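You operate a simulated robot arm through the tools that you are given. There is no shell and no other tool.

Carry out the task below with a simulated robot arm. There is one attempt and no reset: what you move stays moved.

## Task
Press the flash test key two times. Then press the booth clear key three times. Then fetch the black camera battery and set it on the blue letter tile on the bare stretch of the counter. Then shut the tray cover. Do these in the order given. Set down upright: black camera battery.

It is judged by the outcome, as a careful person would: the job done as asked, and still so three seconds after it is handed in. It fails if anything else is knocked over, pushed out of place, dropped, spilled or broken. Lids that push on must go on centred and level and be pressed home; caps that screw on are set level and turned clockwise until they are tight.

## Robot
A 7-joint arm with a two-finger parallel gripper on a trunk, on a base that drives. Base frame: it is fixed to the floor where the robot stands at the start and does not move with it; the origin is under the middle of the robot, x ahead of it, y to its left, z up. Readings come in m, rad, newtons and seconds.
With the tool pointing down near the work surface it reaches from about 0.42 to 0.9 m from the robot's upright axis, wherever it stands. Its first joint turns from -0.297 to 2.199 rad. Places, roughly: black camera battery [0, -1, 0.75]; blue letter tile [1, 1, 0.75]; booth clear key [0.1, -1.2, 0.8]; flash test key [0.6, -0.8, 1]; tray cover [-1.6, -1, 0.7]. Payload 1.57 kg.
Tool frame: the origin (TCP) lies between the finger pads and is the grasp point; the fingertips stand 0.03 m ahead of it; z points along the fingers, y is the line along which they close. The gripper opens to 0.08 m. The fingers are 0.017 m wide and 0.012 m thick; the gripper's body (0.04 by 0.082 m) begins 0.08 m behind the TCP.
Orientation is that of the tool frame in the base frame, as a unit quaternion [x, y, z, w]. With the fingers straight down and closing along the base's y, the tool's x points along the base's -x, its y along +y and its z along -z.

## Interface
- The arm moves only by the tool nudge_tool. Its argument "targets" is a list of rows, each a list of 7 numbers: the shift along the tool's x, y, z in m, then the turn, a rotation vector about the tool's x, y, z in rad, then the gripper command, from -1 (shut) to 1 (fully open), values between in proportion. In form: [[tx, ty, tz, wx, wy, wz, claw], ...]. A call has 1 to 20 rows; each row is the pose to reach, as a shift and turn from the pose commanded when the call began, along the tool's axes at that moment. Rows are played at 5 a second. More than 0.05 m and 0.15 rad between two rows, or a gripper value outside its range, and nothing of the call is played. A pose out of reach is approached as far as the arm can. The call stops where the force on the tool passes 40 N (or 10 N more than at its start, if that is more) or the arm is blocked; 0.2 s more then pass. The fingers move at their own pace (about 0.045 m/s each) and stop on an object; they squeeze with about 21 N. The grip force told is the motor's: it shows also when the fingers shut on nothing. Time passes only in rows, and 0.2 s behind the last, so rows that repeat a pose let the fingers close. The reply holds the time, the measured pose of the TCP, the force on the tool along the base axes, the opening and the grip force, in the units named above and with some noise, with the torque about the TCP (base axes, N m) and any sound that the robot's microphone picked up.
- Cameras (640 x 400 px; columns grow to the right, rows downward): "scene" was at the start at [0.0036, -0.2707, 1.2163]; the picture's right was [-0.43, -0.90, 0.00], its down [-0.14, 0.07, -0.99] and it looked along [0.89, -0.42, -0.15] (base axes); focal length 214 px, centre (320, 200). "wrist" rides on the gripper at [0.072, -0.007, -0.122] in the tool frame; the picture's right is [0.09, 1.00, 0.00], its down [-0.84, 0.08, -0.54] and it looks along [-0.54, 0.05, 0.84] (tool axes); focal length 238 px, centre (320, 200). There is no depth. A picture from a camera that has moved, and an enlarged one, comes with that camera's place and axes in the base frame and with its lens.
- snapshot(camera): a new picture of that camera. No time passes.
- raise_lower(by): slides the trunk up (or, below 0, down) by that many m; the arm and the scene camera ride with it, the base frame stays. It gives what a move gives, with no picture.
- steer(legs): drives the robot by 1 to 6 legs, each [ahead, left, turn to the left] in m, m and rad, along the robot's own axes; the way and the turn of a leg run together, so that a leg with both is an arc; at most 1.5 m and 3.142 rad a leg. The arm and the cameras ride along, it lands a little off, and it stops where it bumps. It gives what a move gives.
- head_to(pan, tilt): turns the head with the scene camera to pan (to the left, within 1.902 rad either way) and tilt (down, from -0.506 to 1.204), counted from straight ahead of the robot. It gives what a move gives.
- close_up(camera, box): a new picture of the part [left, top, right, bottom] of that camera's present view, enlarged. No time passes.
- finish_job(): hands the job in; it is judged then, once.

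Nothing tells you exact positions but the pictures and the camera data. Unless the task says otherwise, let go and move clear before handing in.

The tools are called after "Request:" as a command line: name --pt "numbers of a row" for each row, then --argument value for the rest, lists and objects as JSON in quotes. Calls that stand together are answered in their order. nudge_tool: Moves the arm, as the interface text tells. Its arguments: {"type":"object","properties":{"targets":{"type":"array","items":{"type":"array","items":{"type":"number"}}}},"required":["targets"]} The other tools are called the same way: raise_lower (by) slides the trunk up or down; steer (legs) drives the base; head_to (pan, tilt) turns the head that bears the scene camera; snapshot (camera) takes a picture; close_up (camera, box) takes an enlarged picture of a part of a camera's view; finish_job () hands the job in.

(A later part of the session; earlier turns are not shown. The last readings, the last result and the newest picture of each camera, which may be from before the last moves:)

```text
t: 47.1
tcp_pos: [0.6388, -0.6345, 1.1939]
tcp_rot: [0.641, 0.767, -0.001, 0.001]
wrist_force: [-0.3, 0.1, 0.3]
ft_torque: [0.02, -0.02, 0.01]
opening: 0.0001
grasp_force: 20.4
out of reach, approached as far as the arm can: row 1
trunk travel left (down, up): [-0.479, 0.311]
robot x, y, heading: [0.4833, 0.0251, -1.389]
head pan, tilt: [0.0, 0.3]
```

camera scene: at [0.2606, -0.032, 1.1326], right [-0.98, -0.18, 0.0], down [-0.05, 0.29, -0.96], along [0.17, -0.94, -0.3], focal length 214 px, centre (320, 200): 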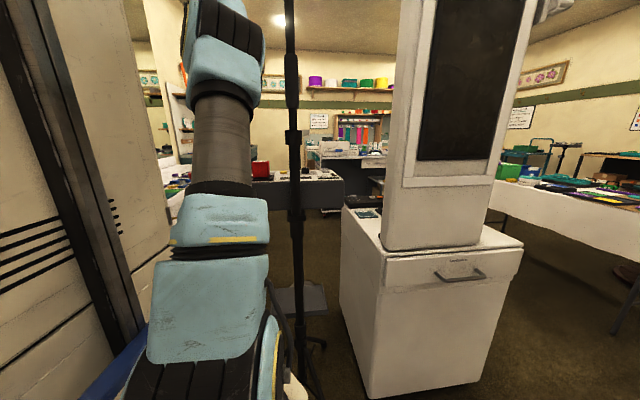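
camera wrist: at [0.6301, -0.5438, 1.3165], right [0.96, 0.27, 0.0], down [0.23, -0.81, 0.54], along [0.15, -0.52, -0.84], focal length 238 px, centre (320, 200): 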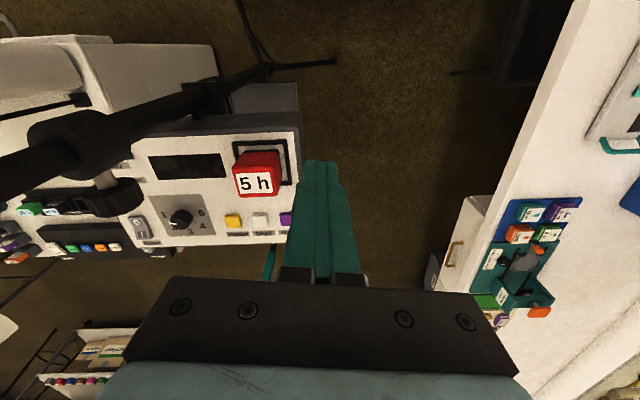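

The reach is limited because the wrist is high relative to the shoulder. I'll raise the trunk back and bring the arm down instead.

Request:
raise_lower --by 0.28

Request:
nudge_tool --pt "0 0 0.05 0 0 0 -1" --pt "0 0 0.1 0 0 0 -1" --pt "0 0 0.15 0 0 0 -1" --pt "0 0 0.2 0 0 0 -1" --pt "0 0 0.25 0 0 0 -1" --pt "0 0 0.3 0 0 0 -1" --pt "0 0 0.32 0 0 0 -1"

Request:
snapshot --camera "wrist"

Request:
snapshot --camera "scene"

```text
t: 50.0
tcp_pos: [0.6399, -0.6348, 1.4733]
tcp_rot: [0.641, 0.767, -0.001, 0.001]
wrist_force: [-0.4, -0.4, -0.6]
ft_torque: [-0.04, 0.0, -0.02]
opening: 0.0
grasp_force: 21.0
trunk travel left (down, up): [-0.759, 0.031]
robot x, y, heading: [0.4879, 0.0248, -1.389]
head pan, tilt: [0.0, 0.3]
```

```text
t: 51.6
tcp_pos: [0.6394, -0.6357, 1.1536]
tcp_rot: [0.641, 0.768, 0.0, 0.002]
wrist_force: [1.0, 0.1, 0.0]
ft_torque: [-0.02, -0.01, -0.02]
opening: 0.0003
grasp_force: 21.0
trunk travel left (down, up): [-0.759, 0.031]
robot x, y, heading: [0.4857, 0.0194, -1.391]
head pan, tilt: [0.0, 0.3]
```

```text
taken
camera wrist: at [0.6196, -0.5651, 1.2754], right [0.96, 0.27, 0.0], down [0.22, -0.81, 0.54], along [0.15, -0.52, -0.84], focal length 238 px, centre (320, 200)
```

wrist: 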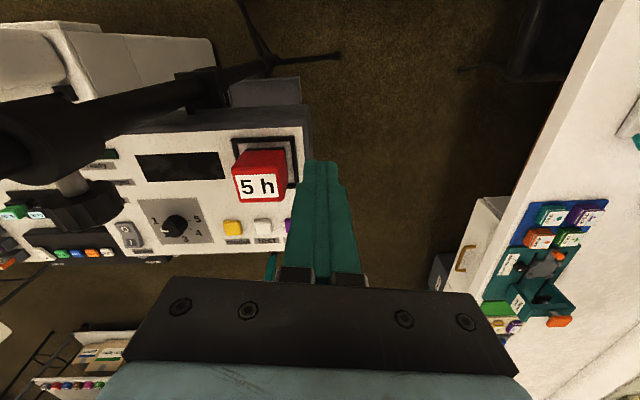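

```text
taken
camera scene: at [0.2606, -0.0317, 1.4126], right [-0.98, -0.18, 0.0], down [-0.05, 0.29, -0.96], along [0.17, -0.94, -0.3], focal length 214 px, centre (320, 200)
```

scene: 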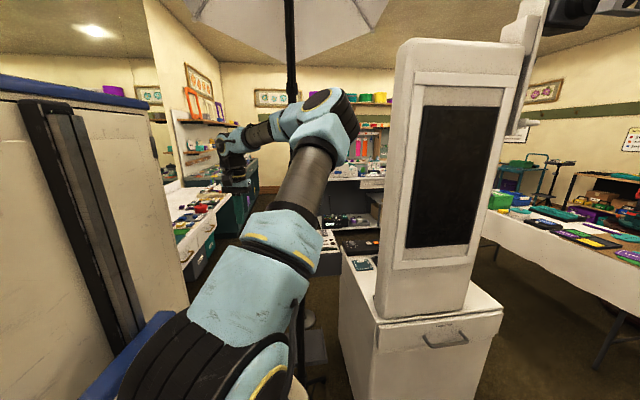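

The arm's elbow swings to my right, toward the light-stand pole, so approaching from this heading is unsafe. The arm's workable sector seems to be front-right of me, so I'll back off, turn to face the counter again, and reach the console over my right side instead.

Request:
steer --legs '[[-0.2, 0, 0], [0, -0.16, 0]]'

Request:
nudge_tool --pt "0.03 0 -0.04 0 0 0 -1" --pt "0.06 0 -0.08 0 0 0 -1" --pt "0.09 0 -0.12 0 0 0 -1" --pt "0.12 0 -0.16 0 0 0 -1"

Request:
steer --legs '[[0, 0, 1.29]]'

Request:
snapshot --camera "scene"

Request:
snapshot --camera "wrist"

```text
t: 54.2
tcp_pos: [0.4463, -0.467, 1.1541]
tcp_rot: [0.641, 0.767, 0.0, 0.001]
wrist_force: [-0.3, -0.2, 0.2]
ft_torque: [-0.01, -0.03, -0.02]
opening: 0.0
grasp_force: 20.9
trunk travel left (down, up): [-0.759, 0.031]
robot x, y, heading: [0.2961, 0.1919, -1.394]
head pan, tilt: [0.0, 0.3]
```

```text
t: 55.2
tcp_pos: [0.4231, -0.3479, 1.3118]
tcp_rot: [0.641, 0.768, 0.001, 0.001]
wrist_force: [0.7, -1.1, 0.1]
ft_torque: [0.01, 0.01, -0.03]
opening: 0.0004
grasp_force: 21.1
trunk travel left (down, up): [-0.759, 0.031]
robot x, y, heading: [0.2886, 0.1922, -1.388]
head pan, tilt: [0.0, 0.3]
```

```text
t: 58.8
tcp_pos: [0.8461, 0.1741, 1.3123]
tcp_rot: [0.047, 0.999, 0.0, 0.001]
wrist_force: [0.3, -0.1, 0.7]
ft_torque: [0.03, 0.02, 0.0]
opening: 0.0
grasp_force: 21.0
trunk travel left (down, up): [-0.759, 0.031]
robot x, y, heading: [0.2877, 0.1926, -0.092]
head pan, tilt: [0.0, 0.3]
```

```text
taken
camera scene: at [0.2822, -0.0399, 1.4126], right [-0.09, -1.0, 0.0], down [-0.29, 0.03, -0.96], along [0.95, -0.09, -0.3], focal length 214 px, centre (320, 200)
```

scene: 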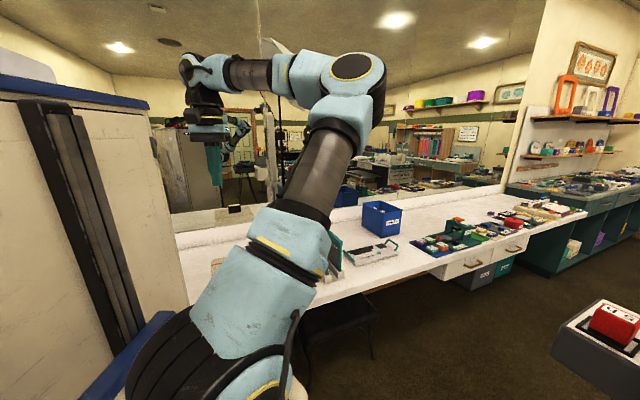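

```text
taken
camera wrist: at [0.7728, 0.1738, 1.4343], right [0.0, 1.0, 0.0], down [0.84, 0.0, 0.54], along [0.54, 0.0, -0.84], focal length 238 px, centre (320, 200)
```

wrist: 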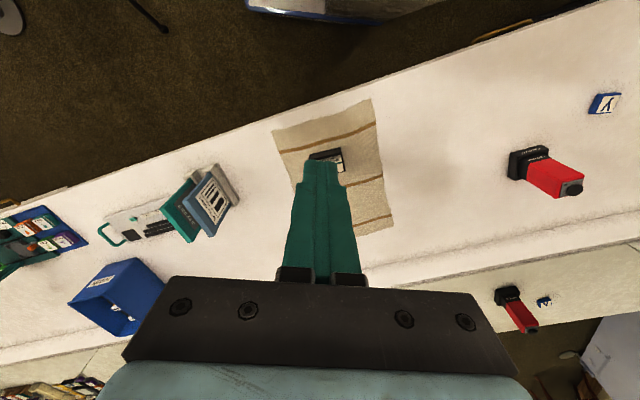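

Facing the counter again now. Next I'll swing the arm to my right side (rotating the tool so the fingers' frame faces the console), staying high and clear.

Request:
nudge_tool --pt "0.017 -0.044 0 0 0 0.11 -1" --pt "0.035 -0.088 0 0 0 0.22 -1" --pt "0.052 -0.132 0 0 0 0.33 -1" --pt "0.069 -0.176 0 0 0 0.44 -1" --pt "0.086 -0.22 0 0 0 0.55 -1" --pt "0.104 -0.264 0 0 0 0.66 -1"

Request:
head_to --pan -0.5 --tilt 0.3

Request:
snapshot --camera "scene"

Request:
snapshot --camera "wrist"

```text
t: 60.2
tcp_pos: [0.7174, -0.0791, 1.3116]
tcp_rot: [0.367, 0.93, 0.001, 0.001]
wrist_force: [0.7, -1.0, 0.2]
ft_torque: [-0.05, 0.02, 0.0]
opening: 0.0001
grasp_force: 21.0
trunk travel left (down, up): [-0.759, 0.031]
robot x, y, heading: [0.2899, 0.1938, -0.093]
head pan, tilt: [0.0, 0.3]
```

```text
t: 61.1
tcp_pos: [0.7166, -0.0788, 1.3106]
tcp_rot: [0.367, 0.93, 0.001, 0.001]
wrist_force: [0.2, 0.1, -0.3]
ft_torque: [0.01, -0.01, 0.01]
opening: 0.0
grasp_force: 20.8
trunk travel left (down, up): [-0.759, 0.031]
robot x, y, heading: [0.2921, 0.1892, -0.09]
head pan, tilt: [-0.499, 0.3]
```

```text
taken
camera scene: at [0.2667, -0.0833, 1.4126], right [-0.56, -0.83, 0.0], down [-0.25, 0.16, -0.96], along [0.79, -0.53, -0.3], focal length 214 px, centre (320, 200)
```

scene: 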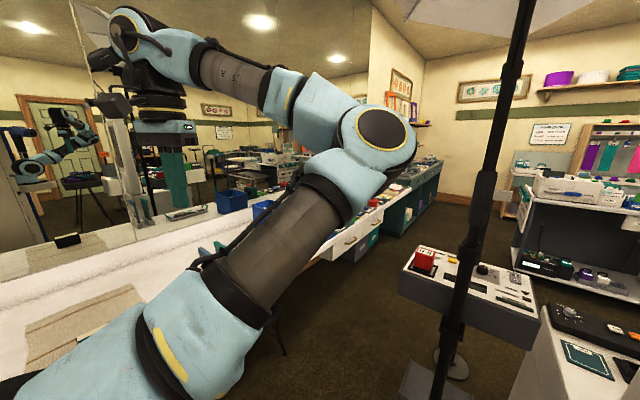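

```text
taken
camera wrist: at [0.6593, -0.035, 1.4335], right [0.61, 0.79, 0.0], down [0.66, -0.52, 0.54], along [0.43, -0.33, -0.84], focal length 238 px, centre (320, 200)
```

wrist: 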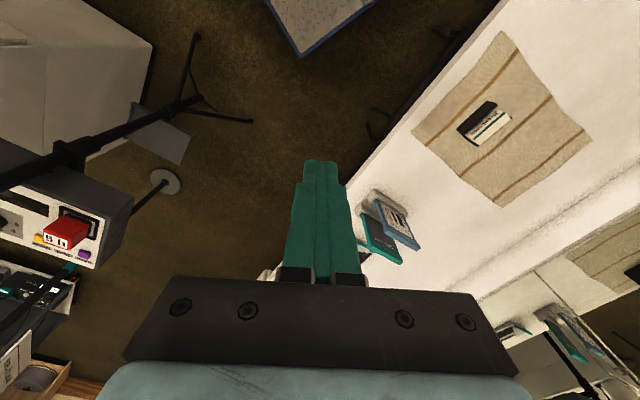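

The elbow stays on my right, so I'll press with the hand tilted: wrist to the east of the key and fingertips pointing down-west, keeping the forearm well away from the pole. First I swing further right in free air, turning the tool back.

Request:
nudge_tool --pt "-0.0233 -0.0388 0 0 0 -0.125 -1" --pt "-0.0467 -0.0777 0 0 0 -0.25 -1" --pt "-0.07 -0.1165 0 0 0 -0.375 -1" --pt "-0.0933 -0.1553 0 0 0 -0.5 -1" --pt "-0.1167 -0.194 0 0 0 -0.625 -1" --pt "-0.14 -0.233 0 0 0 -0.75 -1"

Request:
head_to --pan -0.8 --tilt 0.3

Request:
snapshot --camera "scene"

Request:
snapshot --camera "wrist"

```text
t: 62.5
tcp_pos: [0.6692, -0.308, 1.294]
tcp_rot: [0.004, 1.0, -0.001, 0.002]
wrist_force: [-0.9, 0.4, 0.0]
ft_torque: [-0.02, -0.06, -0.01]
opening: 0.0
grasp_force: 20.9
out of reach, approached as far as the arm can: row 6
trunk travel left (down, up): [-0.759, 0.031]
robot x, y, heading: [0.287, 0.1892, -0.095]
head pan, tilt: [-0.499, 0.3]
```

```text
t: 63.3
tcp_pos: [0.6689, -0.3077, 1.2943]
tcp_rot: [0.005, 1.0, 0.0, 0.003]
wrist_force: [0.1, 0.0, -0.4]
ft_torque: [-0.02, 0.0, -0.01]
opening: 0.0002
grasp_force: 21.0
trunk travel left (down, up): [-0.759, 0.031]
robot x, y, heading: [0.292, 0.1911, -0.09]
head pan, tilt: [-0.799, 0.3]
```

```text
taken
camera scene: at [0.2478, -0.1039, 1.4126], right [-0.78, -0.63, 0.0], down [-0.19, 0.23, -0.96], along [0.6, -0.74, -0.3], focal length 214 px, centre (320, 200)
```

scene: 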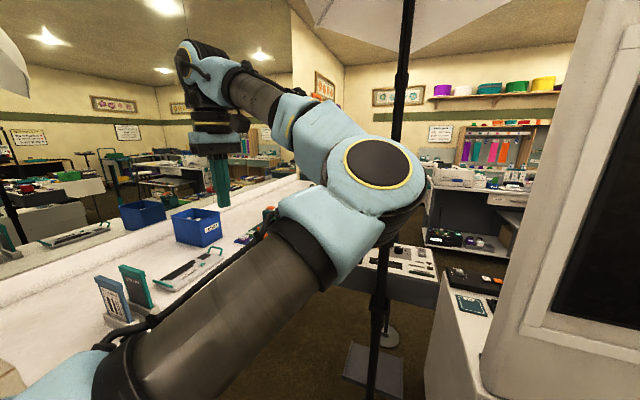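

```text
taken
camera wrist: at [0.5968, -0.3136, 1.416], right [-0.08, 1.0, 0.0], down [0.83, 0.07, 0.55], along [0.54, 0.04, -0.84], focal length 238 px, centre (320, 200)
```

wrist: 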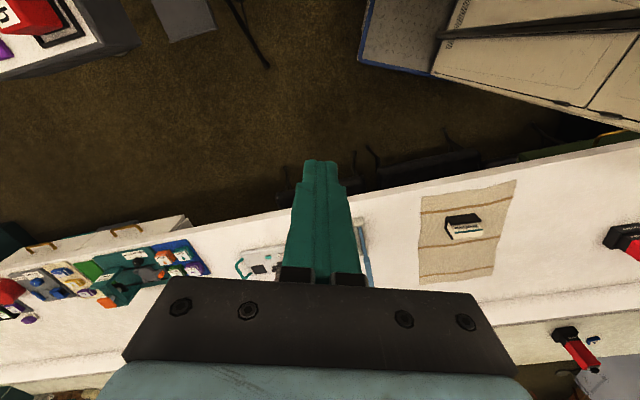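

The first joint reaches its limit here, so the better plan is facing the console again with the arm nearly straight (trunk lower, wrist tilted east), which keeps the elbow off the pole. I'll bring the arm back to the front first.

Request:
nudge_tool --pt "-0.014 0.045 -0.01 0 0 0 -1" --pt "-0.028 0.09 -0.02 0 0 0 -1" --pt "-0.042 0.135 -0.03 0 0 0 -1" --pt "-0.056 0.18 -0.04 0 0 0 -1" --pt "-0.07 0.225 -0.05 0 0 0 -1" --pt "-0.084 0.27 -0.06 0 0 0 -1" --pt "-0.098 0.315 -0.07 0 0 0 -1" --pt "-0.112 0.36 -0.08 0 0 0 -1" --pt "-0.126 0.405 -0.09 0 0 0 -1" --pt "-0.139 0.45 -0.1 0 0 0 -1"

Request:
raise_lower --by -0.15

Request:
head_to --pan 0.0 --tilt 0.2

Request:
snapshot --camera "scene"

```text
t: 65.5
tcp_pos: [0.8091, 0.1413, 1.3961]
tcp_rot: [0.001, 1.0, 0.001, 0.001]
wrist_force: [-0.1, 0.7, -0.2]
ft_torque: [0.06, -0.02, -0.01]
opening: 0.0002
grasp_force: 21.3
trunk travel left (down, up): [-0.759, 0.031]
robot x, y, heading: [0.2886, 0.1937, -0.095]
head pan, tilt: [-0.799, 0.3]
```

```text
t: 67.3
tcp_pos: [0.8098, 0.1405, 1.2441]
tcp_rot: [0.002, 1.0, 0.0, 0.001]
wrist_force: [0.3, 0.2, -0.7]
ft_torque: [0.0, 0.0, 0.0]
opening: 0.0001
grasp_force: 21.2
trunk travel left (down, up): [-0.609, 0.181]
robot x, y, heading: [0.2925, 0.1902, -0.096]
head pan, tilt: [-0.799, 0.3]
```

```text
t: 68.4
tcp_pos: [0.8087, 0.1414, 1.2437]
tcp_rot: [0.001, 1.0, 0.0, 0.0]
wrist_force: [-0.4, -0.3, -1.1]
ft_torque: [-0.02, 0.02, -0.02]
opening: 0.0
grasp_force: 21.3
trunk travel left (down, up): [-0.609, 0.181]
robot x, y, heading: [0.2924, 0.1868, -0.093]
head pan, tilt: [0.0, 0.201]
```

```text
taken
camera scene: at [0.2819, -0.0399, 1.2719], right [-0.09, -1.0, 0.0], down [-0.2, 0.02, -0.98], along [0.98, -0.09, -0.2], focal length 214 px, centre (320, 200)
```

scene: 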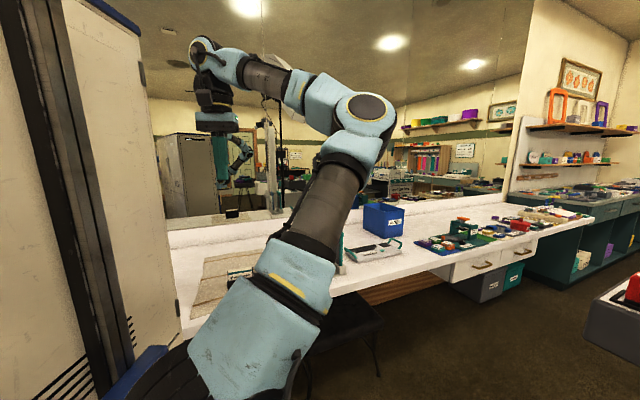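

Arm is back in front. Now I rotate right and drive alongside the counter to about (0.55, 0.02).

Request:
steer --legs '[[0, 0, -1.2], [0, 0.205, 0], [0.1, 0, 0]]'

Request:
head_to --pan -0.1 --tilt 0.3

Request:
snapshot --camera "scene"

Request:
snapshot --camera "wrist"

```text
t: 73.8
tcp_pos: [0.6581, -0.3508, 1.2443]
tcp_rot: [0.566, 0.824, -0.001, 0.0]
wrist_force: [0.2, -0.5, 0.5]
ft_torque: [0.01, 0.01, 0.0]
opening: 0.0
grasp_force: 21.2
trunk travel left (down, up): [-0.609, 0.181]
robot x, y, heading: [0.515, 0.1491, -1.294]
head pan, tilt: [0.0, 0.201]
```

```text
t: 74.5
tcp_pos: [0.6589, -0.3498, 1.2439]
tcp_rot: [0.567, 0.824, -0.002, 0.0]
wrist_force: [0.1, 0.7, 0.0]
ft_torque: [0.02, 0.02, -0.02]
opening: 0.0
grasp_force: 20.7
trunk travel left (down, up): [-0.609, 0.181]
robot x, y, heading: [0.5149, 0.1538, -1.291]
head pan, tilt: [-0.099, 0.3]
```

```text
taken
camera scene: at [0.2896, 0.0722, 1.2626], right [-0.98, -0.18, 0.0], down [-0.05, 0.29, -0.96], along [0.17, -0.94, -0.3], focal length 214 px, centre (320, 200)
```

scene: 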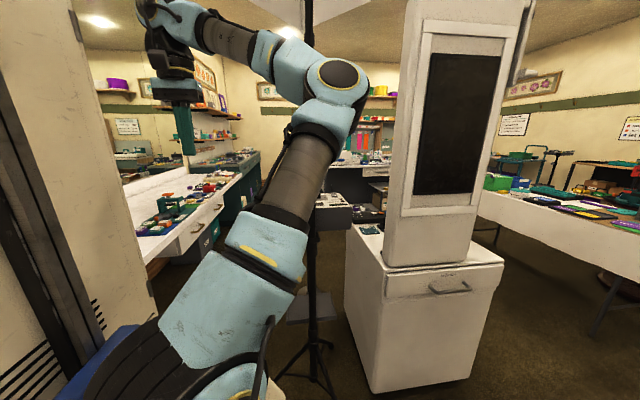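

```text
taken
camera wrist: at [0.6257, -0.2856, 1.3666], right [0.9, 0.44, 0.0], down [0.37, -0.75, 0.54], along [0.24, -0.49, -0.84], focal length 238 px, centre (320, 200)
```

wrist: 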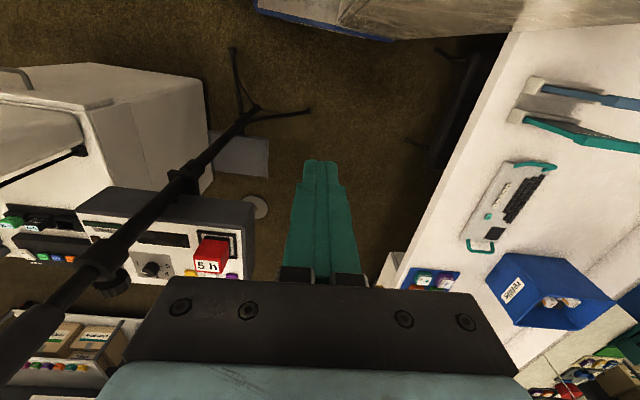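

The gripper is clear of everything here. I'll raise the trunk a bit, then extend the arm ahead while tilting the tool so the wrist leans east, and check the elbow relative to the pole partway.

Request:
raise_lower --by 0.15

Request:
nudge_tool --pt "-0.036 -0.015 0.02 0.0625 0 0 -1" --pt "-0.072 -0.03 0.04 0.125 0 0 -1" --pt "-0.108 -0.045 0.06 0.1875 0 0 -1" --pt "-0.144 -0.06 0.08 0.25 0 0 -1"

Request:
head_to --pan 0.1 --tilt 0.1

Request:
snapshot --camera "scene"

Request:
snapshot --camera "wrist"

```text
t: 76.2
tcp_pos: [0.6591, -0.3504, 1.3948]
tcp_rot: [0.567, 0.824, 0.0, 0.001]
wrist_force: [-0.7, -0.8, 0.1]
ft_torque: [0.02, 0.02, 0.01]
opening: 0.0003
grasp_force: 21.6
trunk travel left (down, up): [-0.759, 0.031]
robot x, y, heading: [0.5195, 0.1518, -1.297]
head pan, tilt: [-0.099, 0.3]
```

```text
t: 77.2
tcp_pos: [0.6531, -0.5072, 1.3158]
tcp_rot: [0.563, 0.817, -0.105, -0.069]
wrist_force: [-0.6, 0.6, 1.5]
ft_torque: [-0.05, 0.01, 0.02]
opening: 0.0
grasp_force: 20.8
trunk travel left (down, up): [-0.759, 0.031]
robot x, y, heading: [0.5172, 0.1529, -1.293]
head pan, tilt: [-0.099, 0.3]
```

```text
t: 78.0
tcp_pos: [0.6532, -0.5057, 1.3157]
tcp_rot: [0.562, 0.818, -0.103, -0.069]
wrist_force: [0.2, -0.7, -0.2]
ft_torque: [-0.01, -0.01, 0.02]
opening: 0.0001
grasp_force: 20.7
trunk travel left (down, up): [-0.759, 0.031]
robot x, y, heading: [0.5134, 0.1515, -1.296]
head pan, tilt: [0.099, 0.099]
```

```text
taken
camera scene: at [0.3069, 0.0785, 1.4312], right [-0.93, -0.37, 0.0], down [-0.04, 0.09, -0.99], along [0.36, -0.93, -0.1], focal length 214 px, centre (320, 200)
```

scene: 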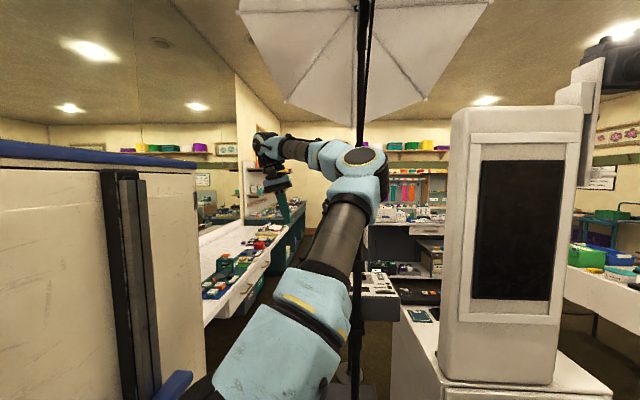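

```text
taken
camera wrist: at [0.6499, -0.4309, 1.4353], right [0.87, 0.43, -0.25], down [0.49, -0.71, 0.51], along [0.05, -0.56, -0.83], focal length 238 px, centre (320, 200)
```

wrist: 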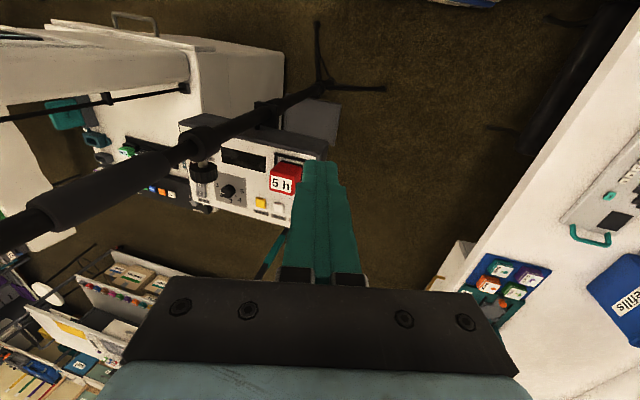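

The elbow still overlaps the pole visually but by estimate sits ~0.3 m in front of it. I'll continue extending, which pulls the elbow inward, and check again.

Request:
nudge_tool --pt "-0.032 -0.019 0.022 0.0625 0 0 -1" --pt "-0.064 -0.038 0.044 0.125 0 0 -1"

Request:
snapshot --camera "scene"

```text
t: 78.5
tcp_pos: [0.6308, -0.5845, 1.2827]
tcp_rot: [0.556, 0.81, -0.155, -0.104]
wrist_force: [1.2, 0.6, 0.3]
ft_torque: [-0.02, -0.02, 0.01]
opening: 0.0002
grasp_force: 20.9
trunk travel left (down, up): [-0.759, 0.031]
robot x, y, heading: [0.5179, 0.1506, -1.296]
head pan, tilt: [0.099, 0.099]
```

```text
taken
camera scene: at [0.3068, 0.0789, 1.4313], right [-0.93, -0.37, 0.0], down [-0.04, 0.09, -1.0], along [0.37, -0.93, -0.1], focal length 214 px, centre (320, 200)
```

scene: 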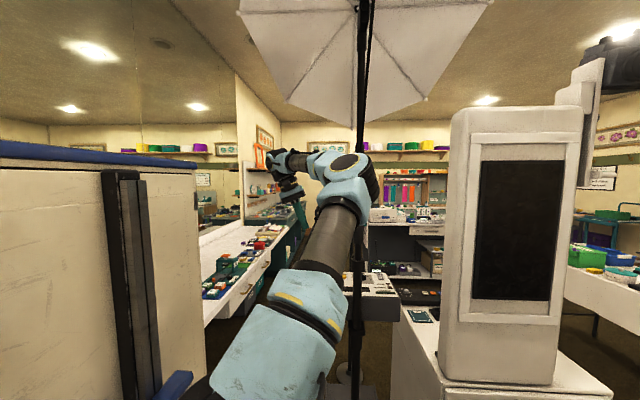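

The elbow has moved inward (left of the pole line). Continuing the remaining extension.

Request:
nudge_tool --pt "-0.03 -0.015 0.025 0.0625 0 0 -1" --pt "-0.06 -0.03 0.05 0.125 0 0 -1"

Request:
snapshot --camera "scene"

Request:
snapshot --camera "wrist"

```text
t: 79.2
tcp_pos: [0.6108, -0.6571, 1.2458]
tcp_rot: [0.549, 0.798, -0.204, -0.139]
wrist_force: [-0.3, 0.5, -0.1]
ft_torque: [-0.04, -0.07, -0.01]
opening: 0.0
grasp_force: 21.3
trunk travel left (down, up): [-0.759, 0.031]
robot x, y, heading: [0.5167, 0.1502, -1.294]
head pan, tilt: [0.099, 0.099]
```

```text
taken
camera scene: at [0.3068, 0.079, 1.4313], right [-0.93, -0.37, 0.0], down [-0.04, 0.09, -1.0], along [0.37, -0.93, -0.1], focal length 214 px, centre (320, 200)
```

scene: 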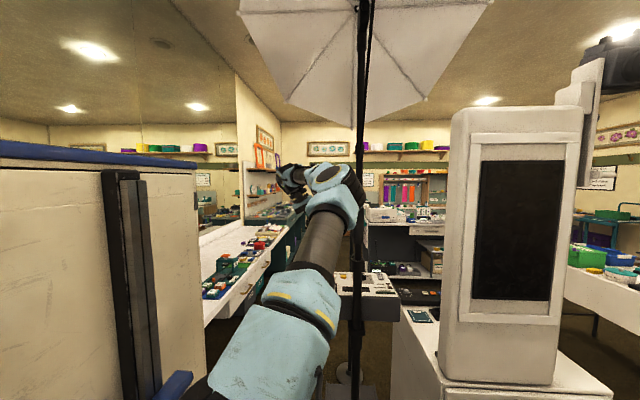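

```text
taken
camera wrist: at [0.6329, -0.5701, 1.3569], right [0.78, 0.4, -0.48], down [0.61, -0.66, 0.44], along [-0.14, -0.63, -0.76], focal length 238 px, centre (320, 200)
```

wrist: 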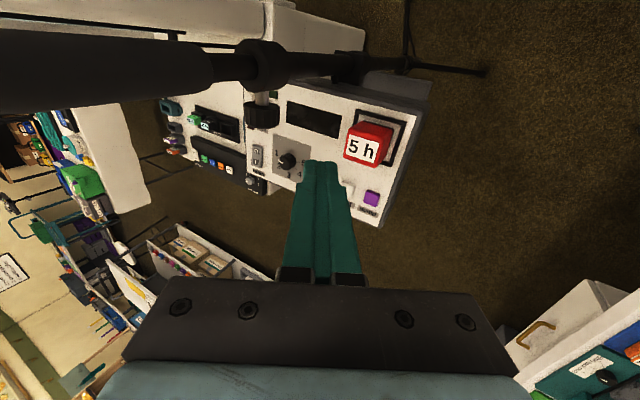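

The elbow is now left of the pole line. I'll extend the arm farther toward the key (staying above the red block) to straighten it before deciding whether to drive closer.

Request:
nudge_tool --pt "-0.034 0.0115 0.01 0 0 0 -1" --pt "-0.069 0.023 0.03 0 0 0 -1" --pt "-0.1 0.034 0.055 0 0 0 -1"

Request:
snapshot --camera "scene"

Request:
snapshot --camera "wrist"

```text
t: 80.0
tcp_pos: [0.6465, -0.7454, 1.1816]
tcp_rot: [0.549, 0.798, -0.207, -0.138]
wrist_force: [-0.8, 0.3, 0.5]
ft_torque: [-0.01, -0.08, 0.03]
opening: 0.0002
grasp_force: 21.1
out of reach, approached as far as the arm can: row 3
trunk travel left (down, up): [-0.759, 0.031]
robot x, y, heading: [0.5149, 0.1521, -1.295]
head pan, tilt: [0.099, 0.099]
```

```text
taken
camera scene: at [0.3061, 0.0791, 1.4313], right [-0.93, -0.37, 0.0], down [-0.04, 0.09, -1.0], along [0.37, -0.93, -0.1], focal length 214 px, centre (320, 200)
```

scene: 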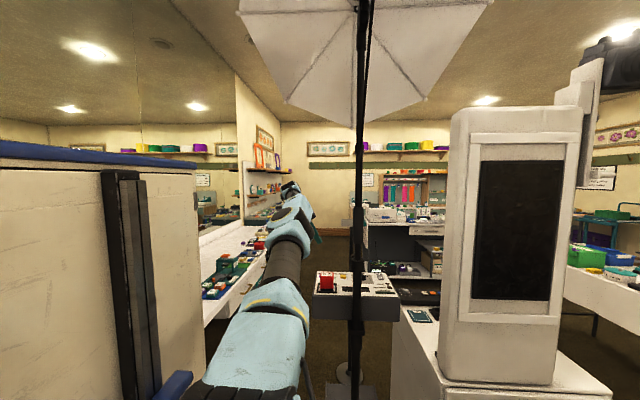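

```text
taken
camera wrist: at [0.6695, -0.6582, 1.2916], right [0.78, 0.4, -0.48], down [0.61, -0.66, 0.44], along [-0.14, -0.64, -0.76], focal length 238 px, centre (320, 200)
```

wrist: 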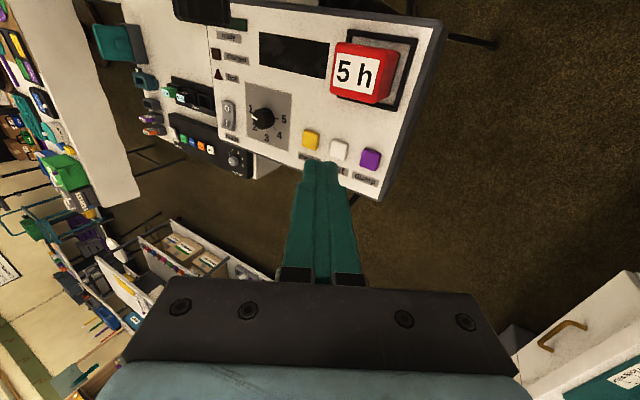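

The arm is straight and the elbow is far from the pole now. I'll drive ahead 6 cm with this posture, then lower onto the white test key.

Request:
steer --legs '[[0.06, 0, 0]]'

Request:
nudge_tool --pt "0.01 -0.03 0.0 0 0 0 -1" --pt "0.02 -0.045 0.02 0 0 0 -1"

Request:
snapshot --camera "wrist"

Request:
snapshot --camera "scene"

```text
t: 80.9
tcp_pos: [0.6654, -0.8032, 1.1808]
tcp_rot: [0.549, 0.799, -0.205, -0.137]
wrist_force: [0.4, 0.0, 0.1]
ft_torque: [0.0, 0.0, -0.01]
opening: 0.0
grasp_force: 21.0
trunk travel left (down, up): [-0.759, 0.031]
robot x, y, heading: [0.5325, 0.0916, -1.297]
head pan, tilt: [0.099, 0.099]
```

```text
t: 81.5
tcp_pos: [0.6122, -0.8018, 1.1841]
tcp_rot: [0.549, 0.798, -0.206, -0.138]
wrist_force: [0.5, -0.7, 0.3]
ft_torque: [-0.02, 0.08, -0.01]
opening: 0.0
grasp_force: 21.3
trunk travel left (down, up): [-0.759, 0.031]
robot x, y, heading: [0.5324, 0.0939, -1.287]
head pan, tilt: [0.099, 0.099]
```

```text
taken
camera wrist: at [0.636, -0.7147, 1.2948], right [0.78, 0.4, -0.48], down [0.61, -0.66, 0.44], along [-0.14, -0.64, -0.76], focal length 238 px, centre (320, 200)
```

wrist: 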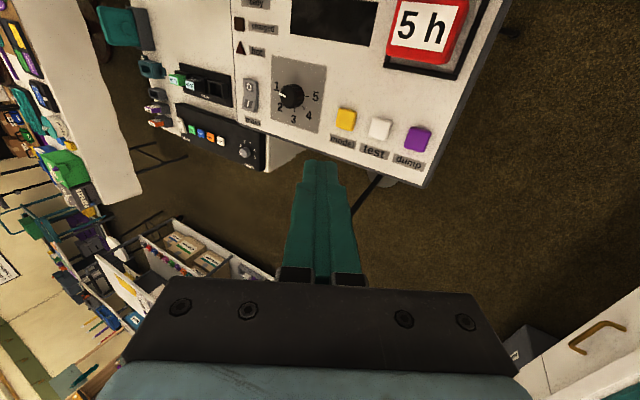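

```text
taken
camera scene: at [0.3242, 0.0204, 1.4314], right [-0.93, -0.37, 0.0], down [-0.04, 0.09, -0.99], along [0.37, -0.93, -0.1], focal length 214 px, centre (320, 200)
```

scene: 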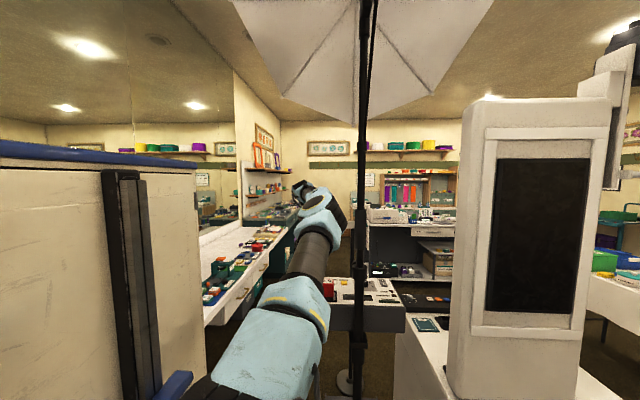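

The test key triangulates at about (0.597, -0.817, 0.99). I'll descend to 2 cm above it and check.

Request:
nudge_tool --pt "-0.002 0.014 0.033 0 0 0 -1" --pt "-0.004 0.028 0.066 0 0 0 -1" --pt "-0.006 0.042 0.099 0 0 0 -1" --pt "-0.0071 0.0553 0.1317 0 0 0 -1"

Request:
snapshot --camera "wrist"

Request:
snapshot --camera "scene"

```text
t: 82.5
tcp_pos: [0.5997, -0.8146, 1.0428]
tcp_rot: [0.549, 0.798, -0.206, -0.138]
wrist_force: [-0.4, -0.5, 0.1]
ft_torque: [-0.04, -0.02, 0.01]
opening: 0.0002
grasp_force: 20.9
trunk travel left (down, up): [-0.759, 0.031]
robot x, y, heading: [0.5365, 0.0932, -1.294]
head pan, tilt: [0.099, 0.099]
```

```text
taken
camera wrist: at [0.6236, -0.7285, 1.1519], right [0.78, 0.4, -0.48], down [0.61, -0.66, 0.44], along [-0.14, -0.64, -0.76], focal length 238 px, centre (320, 200)
```

wrist: 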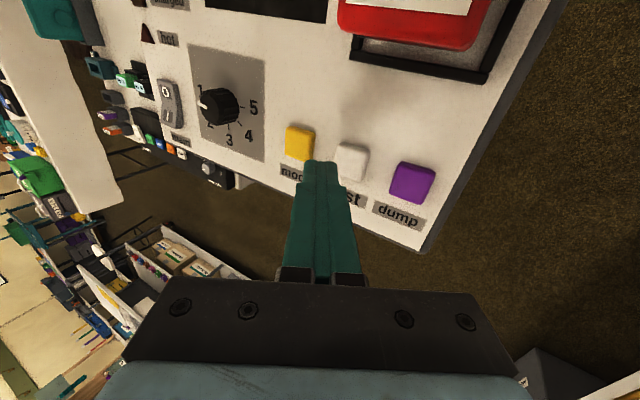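

```text
taken
camera scene: at [0.3234, 0.0208, 1.4313], right [-0.93, -0.37, 0.0], down [-0.04, 0.09, -1.0], along [0.37, -0.93, -0.1], focal length 214 px, centre (320, 200)
```

scene: 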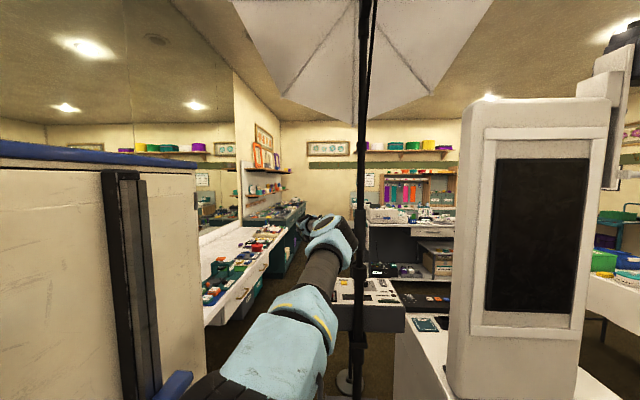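

Fingertips are just above the white test key. I'll press down gently in small steps, watching force and sound.

Request:
nudge_tool --pt "0 0.0048 0.0088 0 0 0 -1" --pt "0 0.0077 0.014 0 0 0 -1" --pt "0 0.0092 0.0167 0 0 0 -1" --pt "0 0.0101 0.0184 0 0 0 -1"

Request:
close_up --camera "wrist" --box '[260, 100, 460, 225]'

```text
t: 83.5
tcp_pos: [0.6017, -0.8154, 1.0217]
tcp_rot: [0.548, 0.799, -0.205, -0.137]
wrist_force: [0.9, 0.0, -0.4]
ft_torque: [-0.01, -0.05, 0.0]
opening: 0.0
grasp_force: 21.1
trunk travel left (down, up): [-0.759, 0.031]
robot x, y, heading: [0.5334, 0.0922, -1.293]
head pan, tilt: [0.099, 0.099]
```

```text
3.20 times, centred on (360, 162) of wrist
camera zoom: at [0.6242, -0.728, 1.1313], right [0.78, 0.4, -0.48], down [0.61, -0.66, 0.44], along [-0.14, -0.64, -0.76], focal length 763 px, centre (192, 320)
```

zoom: 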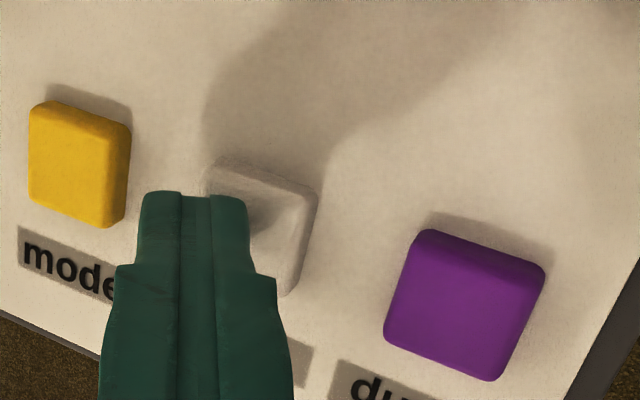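

No contact force yet; the tip is slightly to one side of the key centre. I'll shift 6 mm toward the key centre and continue pressing down in small steps.

Request:
nudge_tool --pt "-0.006 0.001 0 0 0 0 -1" --pt "-0.006 0.0022 0.0022 0 0 0 -1" --pt "-0.006 0.0032 0.004 0 0 0 -1"

Request:
close_up --camera "wrist" --box '[260, 100, 460, 225]'

```text
t: 84.3
tcp_pos: [0.604, -0.8203, 1.0165]
tcp_rot: [0.549, 0.799, -0.205, -0.137]
wrist_force: [-1.5, 0.1, 1.8]
ft_torque: [-0.03, 0.01, 0.0]
opening: 0.0002
grasp_force: 20.8
trunk travel left (down, up): [-0.759, 0.031]
robot x, y, heading: [0.5331, 0.092, -1.291]
head pan, tilt: [0.099, 0.099]
heard: click
```

```text
3.20 times, centred on (360, 162) of wrist
camera zoom: at [0.6269, -0.7334, 1.1271], right [0.78, 0.4, -0.48], down [0.61, -0.66, 0.44], along [-0.14, -0.64, -0.76], focal length 763 px, centre (192, 320)
```

zoom: 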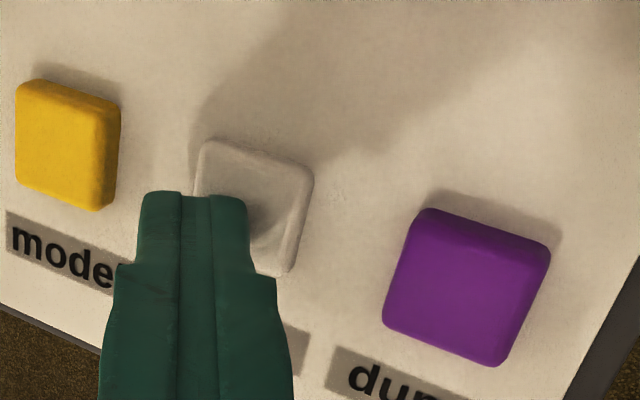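

A click: first press registered. Now I lift off 1 cm to release and read the sound.

Request:
nudge_tool --pt "0 -0.0024 -0.0044 0 0 0 -1" --pt "0 -0.0058 -0.0105 0 0 0 -1" --pt "0 -0.0058 -0.0105 0 0 0 -1"

Request:
close_up --camera "wrist" --box '[160, 0, 480, 200]'

```text
t: 85.1
tcp_pos: [0.6041, -0.8202, 1.0291]
tcp_rot: [0.548, 0.799, -0.205, -0.137]
wrist_force: [0.2, -0.6, 0.1]
ft_torque: [0.02, -0.01, 0.01]
opening: 0.0003
grasp_force: 21.2
trunk travel left (down, up): [-0.759, 0.031]
robot x, y, heading: [0.5309, 0.0923, -1.295]
head pan, tilt: [0.099, 0.099]
```

```text
2.00 times, centred on (320, 100) of wrist
camera zoom: at [0.6269, -0.7336, 1.139], right [0.78, 0.4, -0.48], down [0.61, -0.66, 0.44], along [-0.14, -0.64, -0.76], focal length 477 px, centre (320, 400)
```

zoom: 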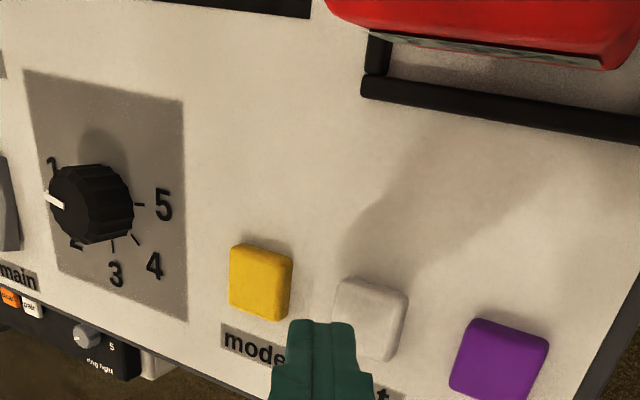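

Released cleanly with no extra click. Now the second press, same depth.

Request:
nudge_tool --pt "0 0.0034 0.0061 0 0 0 -1" --pt "0 0.0058 0.0105 0 0 0 -1" --pt "0 0.0058 0.0105 0 0 0 -1"

```text
t: 85.9
tcp_pos: [0.6046, -0.821, 1.0173]
tcp_rot: [0.548, 0.799, -0.205, -0.138]
wrist_force: [1.2, 0.0, 2.9]
ft_torque: [0.01, 0.02, 0.03]
opening: 0.0
grasp_force: 21.2
trunk travel left (down, up): [-0.759, 0.031]
robot x, y, heading: [0.5302, 0.0955, -1.295]
head pan, tilt: [0.099, 0.099]
heard: click
```

Second click heard, so the flash test key is done. Now I lift straight up and back away along the same safe path.

Request:
nudge_tool --pt "0 -0.0217 -0.0394 0 0 0 -1" --pt "0 -0.0434 -0.0789 0 0 0 -1" --pt "0 -0.065 -0.1183 0 0 0 -1" --pt "-0.003 -0.045 -0.145 0 0 0 -1" --pt "-0.0063 -0.0235 -0.1737 0 0 0 -1"

Request:
steer --legs '[[-0.2, 0, 0]]'

Request:
snapshot --camera "wrist"

Request:
snapshot --camera "scene"

```text
t: 87.1
tcp_pos: [0.6626, -0.8028, 1.1799]
tcp_rot: [0.549, 0.799, -0.204, -0.138]
wrist_force: [-1.0, -0.1, -0.3]
ft_torque: [0.04, -0.1, 0.0]
opening: 0.0
grasp_force: 20.9
trunk travel left (down, up): [-0.759, 0.031]
robot x, y, heading: [0.5345, 0.0946, -1.291]
head pan, tilt: [0.099, 0.099]
```

```text
t: 88.7
tcp_pos: [0.6111, -0.612, 1.1801]
tcp_rot: [0.549, 0.798, -0.205, -0.138]
wrist_force: [0.4, 0.2, -0.8]
ft_torque: [0.0, 0.03, 0.01]
opening: 0.0
grasp_force: 21.2
trunk travel left (down, up): [-0.759, 0.031]
robot x, y, heading: [0.4751, 0.2808, -1.295]
head pan, tilt: [0.099, 0.099]
```

```text
taken
camera wrist: at [0.6336, -0.5254, 1.2904], right [0.78, 0.4, -0.48], down [0.61, -0.66, 0.44], along [-0.14, -0.64, -0.76], focal length 238 px, centre (320, 200)
```

wrist: 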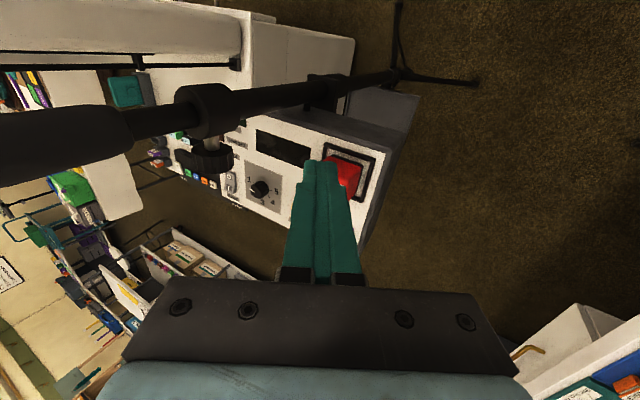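

```text
taken
camera scene: at [0.2691, 0.2111, 1.4313], right [-0.93, -0.37, 0.0], down [-0.04, 0.09, -0.99], along [0.37, -0.92, -0.1], focal length 214 px, centre (320, 200)
```

scene: 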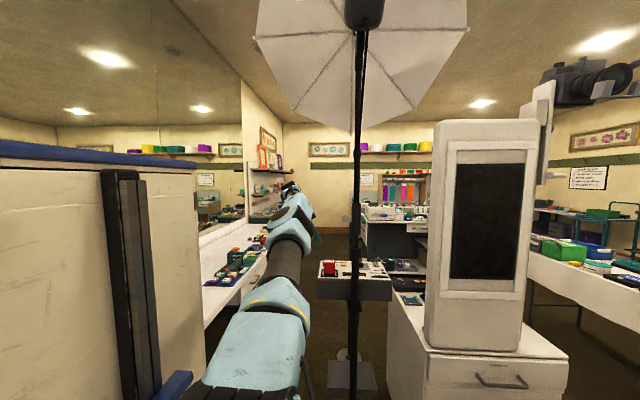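

Clear of the console now. I'll retract the arm, untilt the tool, and then drive around the kiosk's west side.

Request:
nudge_tool --pt "0.045 0 0 -0.055 0 0 -1" --pt "0.09 0 0 -0.11 0 0 -1" --pt "0.135 0 0 -0.165 0 0 -1" --pt "0.18 0 0 -0.22 0 0 -1" --pt "0.225 0 0 -0.275 0 0 -1" --pt "0.27 0 0 -0.33 0 0 -1" --pt "0.315 0 0 -0.385 0 0 -1" --pt "0.36 0 0 -0.44 0 0 -1" --pt "0.4 0 0 -0.495 0 0 -1"

Request:
snapshot --camera "scene"

Request:
head_to --pan -1.0 --tilt 0.5

Request:
snapshot --camera "scene"

```text
t: 90.7
tcp_pos: [0.4683, -0.2378, 1.178]
tcp_rot: [0.565, 0.825, -0.003, 0.001]
wrist_force: [0.7, -0.3, -1.3]
ft_torque: [0.04, 0.04, -0.01]
opening: 0.0002
grasp_force: 21.1
trunk travel left (down, up): [-0.759, 0.031]
robot x, y, heading: [0.4801, 0.2841, -1.296]
head pan, tilt: [0.099, 0.099]
```

```text
taken
camera scene: at [0.2697, 0.2108, 1.4314], right [-0.93, -0.37, 0.0], down [-0.04, 0.09, -0.99], along [0.37, -0.92, -0.1], focal length 214 px, centre (320, 200)
```

scene: 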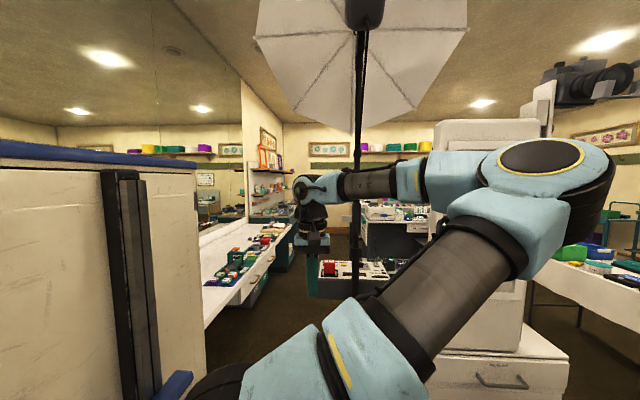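

```text
t: 92.0
tcp_pos: [0.4674, -0.2385, 1.1777]
tcp_rot: [0.566, 0.825, -0.003, 0.001]
wrist_force: [-0.2, 0.1, 0.3]
ft_torque: [0.03, 0.01, -0.01]
opening: 0.0
grasp_force: 21.1
trunk travel left (down, up): [-0.759, 0.031]
robot x, y, heading: [0.4794, 0.2862, -1.293]
head pan, tilt: [-1.0, 0.499]
```

```text
taken
camera scene: at [0.175, 0.2284, 1.3942], right [-0.75, 0.66, 0.0], down [0.32, 0.36, -0.88], along [-0.58, -0.66, -0.48], focal length 214 px, centre (320, 200)
```

scene: 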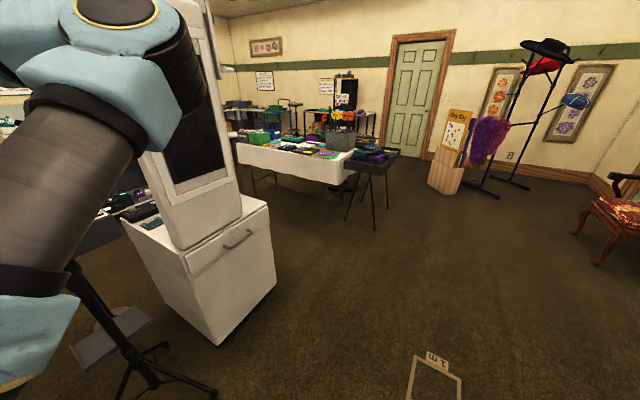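

The elbow sticks out to my right now. I'll raise the hand relative to the trunk so the arm folds up compactly before driving through the aisle.

Request:
nudge_tool --pt "-0.008 0.02 -0.04 0 0 0 -1" --pt "-0.016 0.04 -0.08 0 0 0 -1" --pt "-0.024 0.06 -0.12 0 0 0 -1" --pt "-0.032 0.08 -0.16 0 0 0 -1" --pt "-0.04 0.1 -0.2 0 0 0 -1" --pt "-0.048 0.12 -0.24 0 0 0 -1" --pt "-0.056 0.14 -0.28 0 0 0 -1" --pt "-0.06 0.15 -0.32 0 0 0 -1"

Request:
raise_lower --by -0.2

Request:
head_to --pan -0.3 --tilt 0.1

Request:
snapshot --camera "scene"

```text
t: 93.8
tcp_pos: [0.6277, -0.2383, 1.4973]
tcp_rot: [0.566, 0.825, -0.003, 0.001]
wrist_force: [-0.1, -0.4, -0.2]
ft_torque: [0.05, -0.06, 0.02]
opening: 0.0
grasp_force: 21.4
trunk travel left (down, up): [-0.759, 0.031]
robot x, y, heading: [0.4801, 0.2835, -1.291]
head pan, tilt: [-1.0, 0.499]
```

```text
t: 96.0
tcp_pos: [0.6285, -0.2376, 1.2973]
tcp_rot: [0.566, 0.824, -0.003, 0.001]
wrist_force: [0.3, -0.2, 0.1]
ft_torque: [0.01, -0.02, 0.01]
opening: 0.0
grasp_force: 21.0
trunk travel left (down, up): [-0.559, 0.231]
robot x, y, heading: [0.4783, 0.2862, -1.294]
head pan, tilt: [-1.0, 0.499]
```

```text
t: 97.1
tcp_pos: [0.628, -0.2383, 1.2976]
tcp_rot: [0.566, 0.825, -0.004, 0.001]
wrist_force: [-0.2, -0.1, 0.0]
ft_torque: [-0.01, -0.02, -0.01]
opening: 0.0003
grasp_force: 21.2
trunk travel left (down, up): [-0.559, 0.231]
robot x, y, heading: [0.4802, 0.2875, -1.289]
head pan, tilt: [-0.3, 0.099]
```

```text
taken
camera scene: at [0.233, 0.2048, 1.2312], right [-1.0, 0.02, 0.0], down [0.0, 0.1, -0.99], along [-0.02, -0.99, -0.1], focal length 214 px, centre (320, 200)
```

scene: 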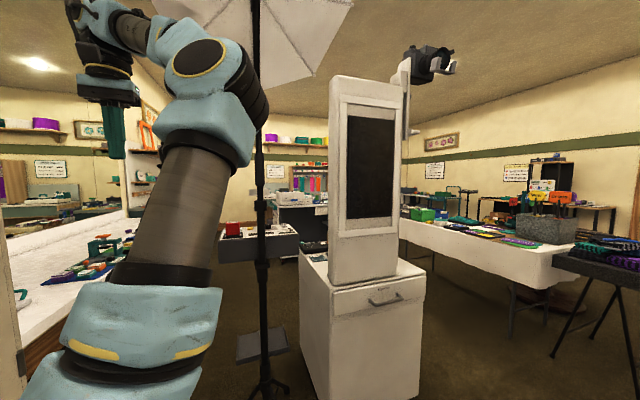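

Arm is compact now. I'll strafe right (west) along the open floor to line up with the aisle between the kiosk and the white-cloth table.

Request:
steer --legs '[[0, -1.48, 0.015]]'

Request:
head_to --pan 0.0 --tilt 0.6

Request:
snapshot --camera "scene"

Request:
head_to --pan -0.7 --tilt 0.7

Request:
snapshot --camera "scene"

Request:
snapshot --camera "wrist"

```text
t: 104.5
tcp_pos: [-0.7952, -0.6522, 1.2973]
tcp_rot: [0.563, 0.827, -0.003, 0.002]
wrist_force: [0.0, -1.0, 1.0]
ft_torque: [0.02, -0.02, 0.0]
opening: 0.0
grasp_force: 21.1
trunk travel left (down, up): [-0.559, 0.231]
robot x, y, heading: [-0.9517, -0.1298, -1.283]
head pan, tilt: [-0.3, 0.099]
```

```text
t: 105.4
tcp_pos: [-0.7952, -0.6514, 1.2975]
tcp_rot: [0.562, 0.827, -0.003, 0.001]
wrist_force: [-0.5, 1.3, 0.1]
ft_torque: [0.02, 0.02, 0.01]
opening: 0.0
grasp_force: 20.8
trunk travel left (down, up): [-0.559, 0.231]
robot x, y, heading: [-0.948, -0.1314, -1.282]
head pan, tilt: [0.0, 0.6]
```

```text
taken
camera scene: at [-1.1681, -0.2047, 1.1852], right [-0.96, -0.28, 0.0], down [-0.16, 0.54, -0.83], along [0.23, -0.79, -0.56], focal length 214 px, centre (320, 200)
```

scene: 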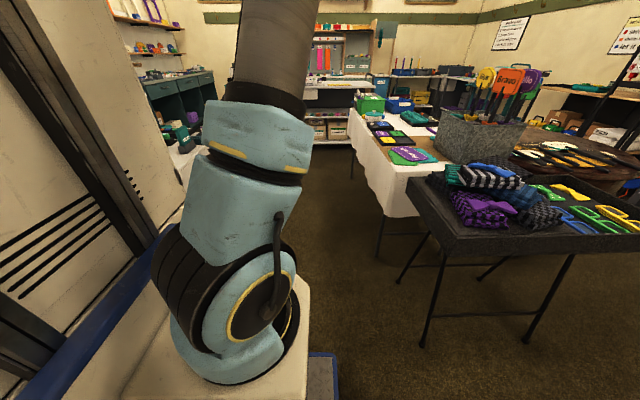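

```text
t: 106.5
tcp_pos: [-0.797, -0.6516, 1.2975]
tcp_rot: [0.562, 0.827, -0.004, 0.002]
wrist_force: [0.4, 0.2, -0.5]
ft_torque: [0.01, -0.02, -0.01]
opening: 0.0001
grasp_force: 21.0
trunk travel left (down, up): [-0.559, 0.231]
robot x, y, heading: [-0.9506, -0.1313, -1.287]
head pan, tilt: [-0.7, 0.7]
```

```text
taken
camera scene: at [-1.2271, -0.1977, 1.1765], right [-0.92, 0.4, 0.0], down [0.26, 0.59, -0.76], along [-0.31, -0.7, -0.64], focal length 214 px, centre (320, 200)
```

scene: 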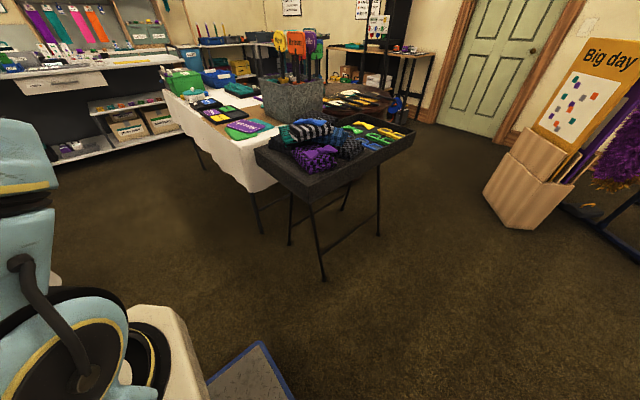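

```text
taken
camera wrist: at [-0.8284, -0.5869, 1.4192], right [0.89, 0.45, 0.0], down [0.38, -0.75, 0.55], along [0.24, -0.49, -0.84], focal length 238 px, centre (320, 200)
```

wrist: 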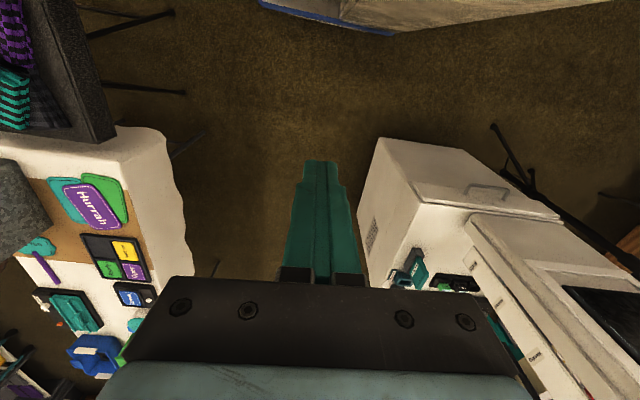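

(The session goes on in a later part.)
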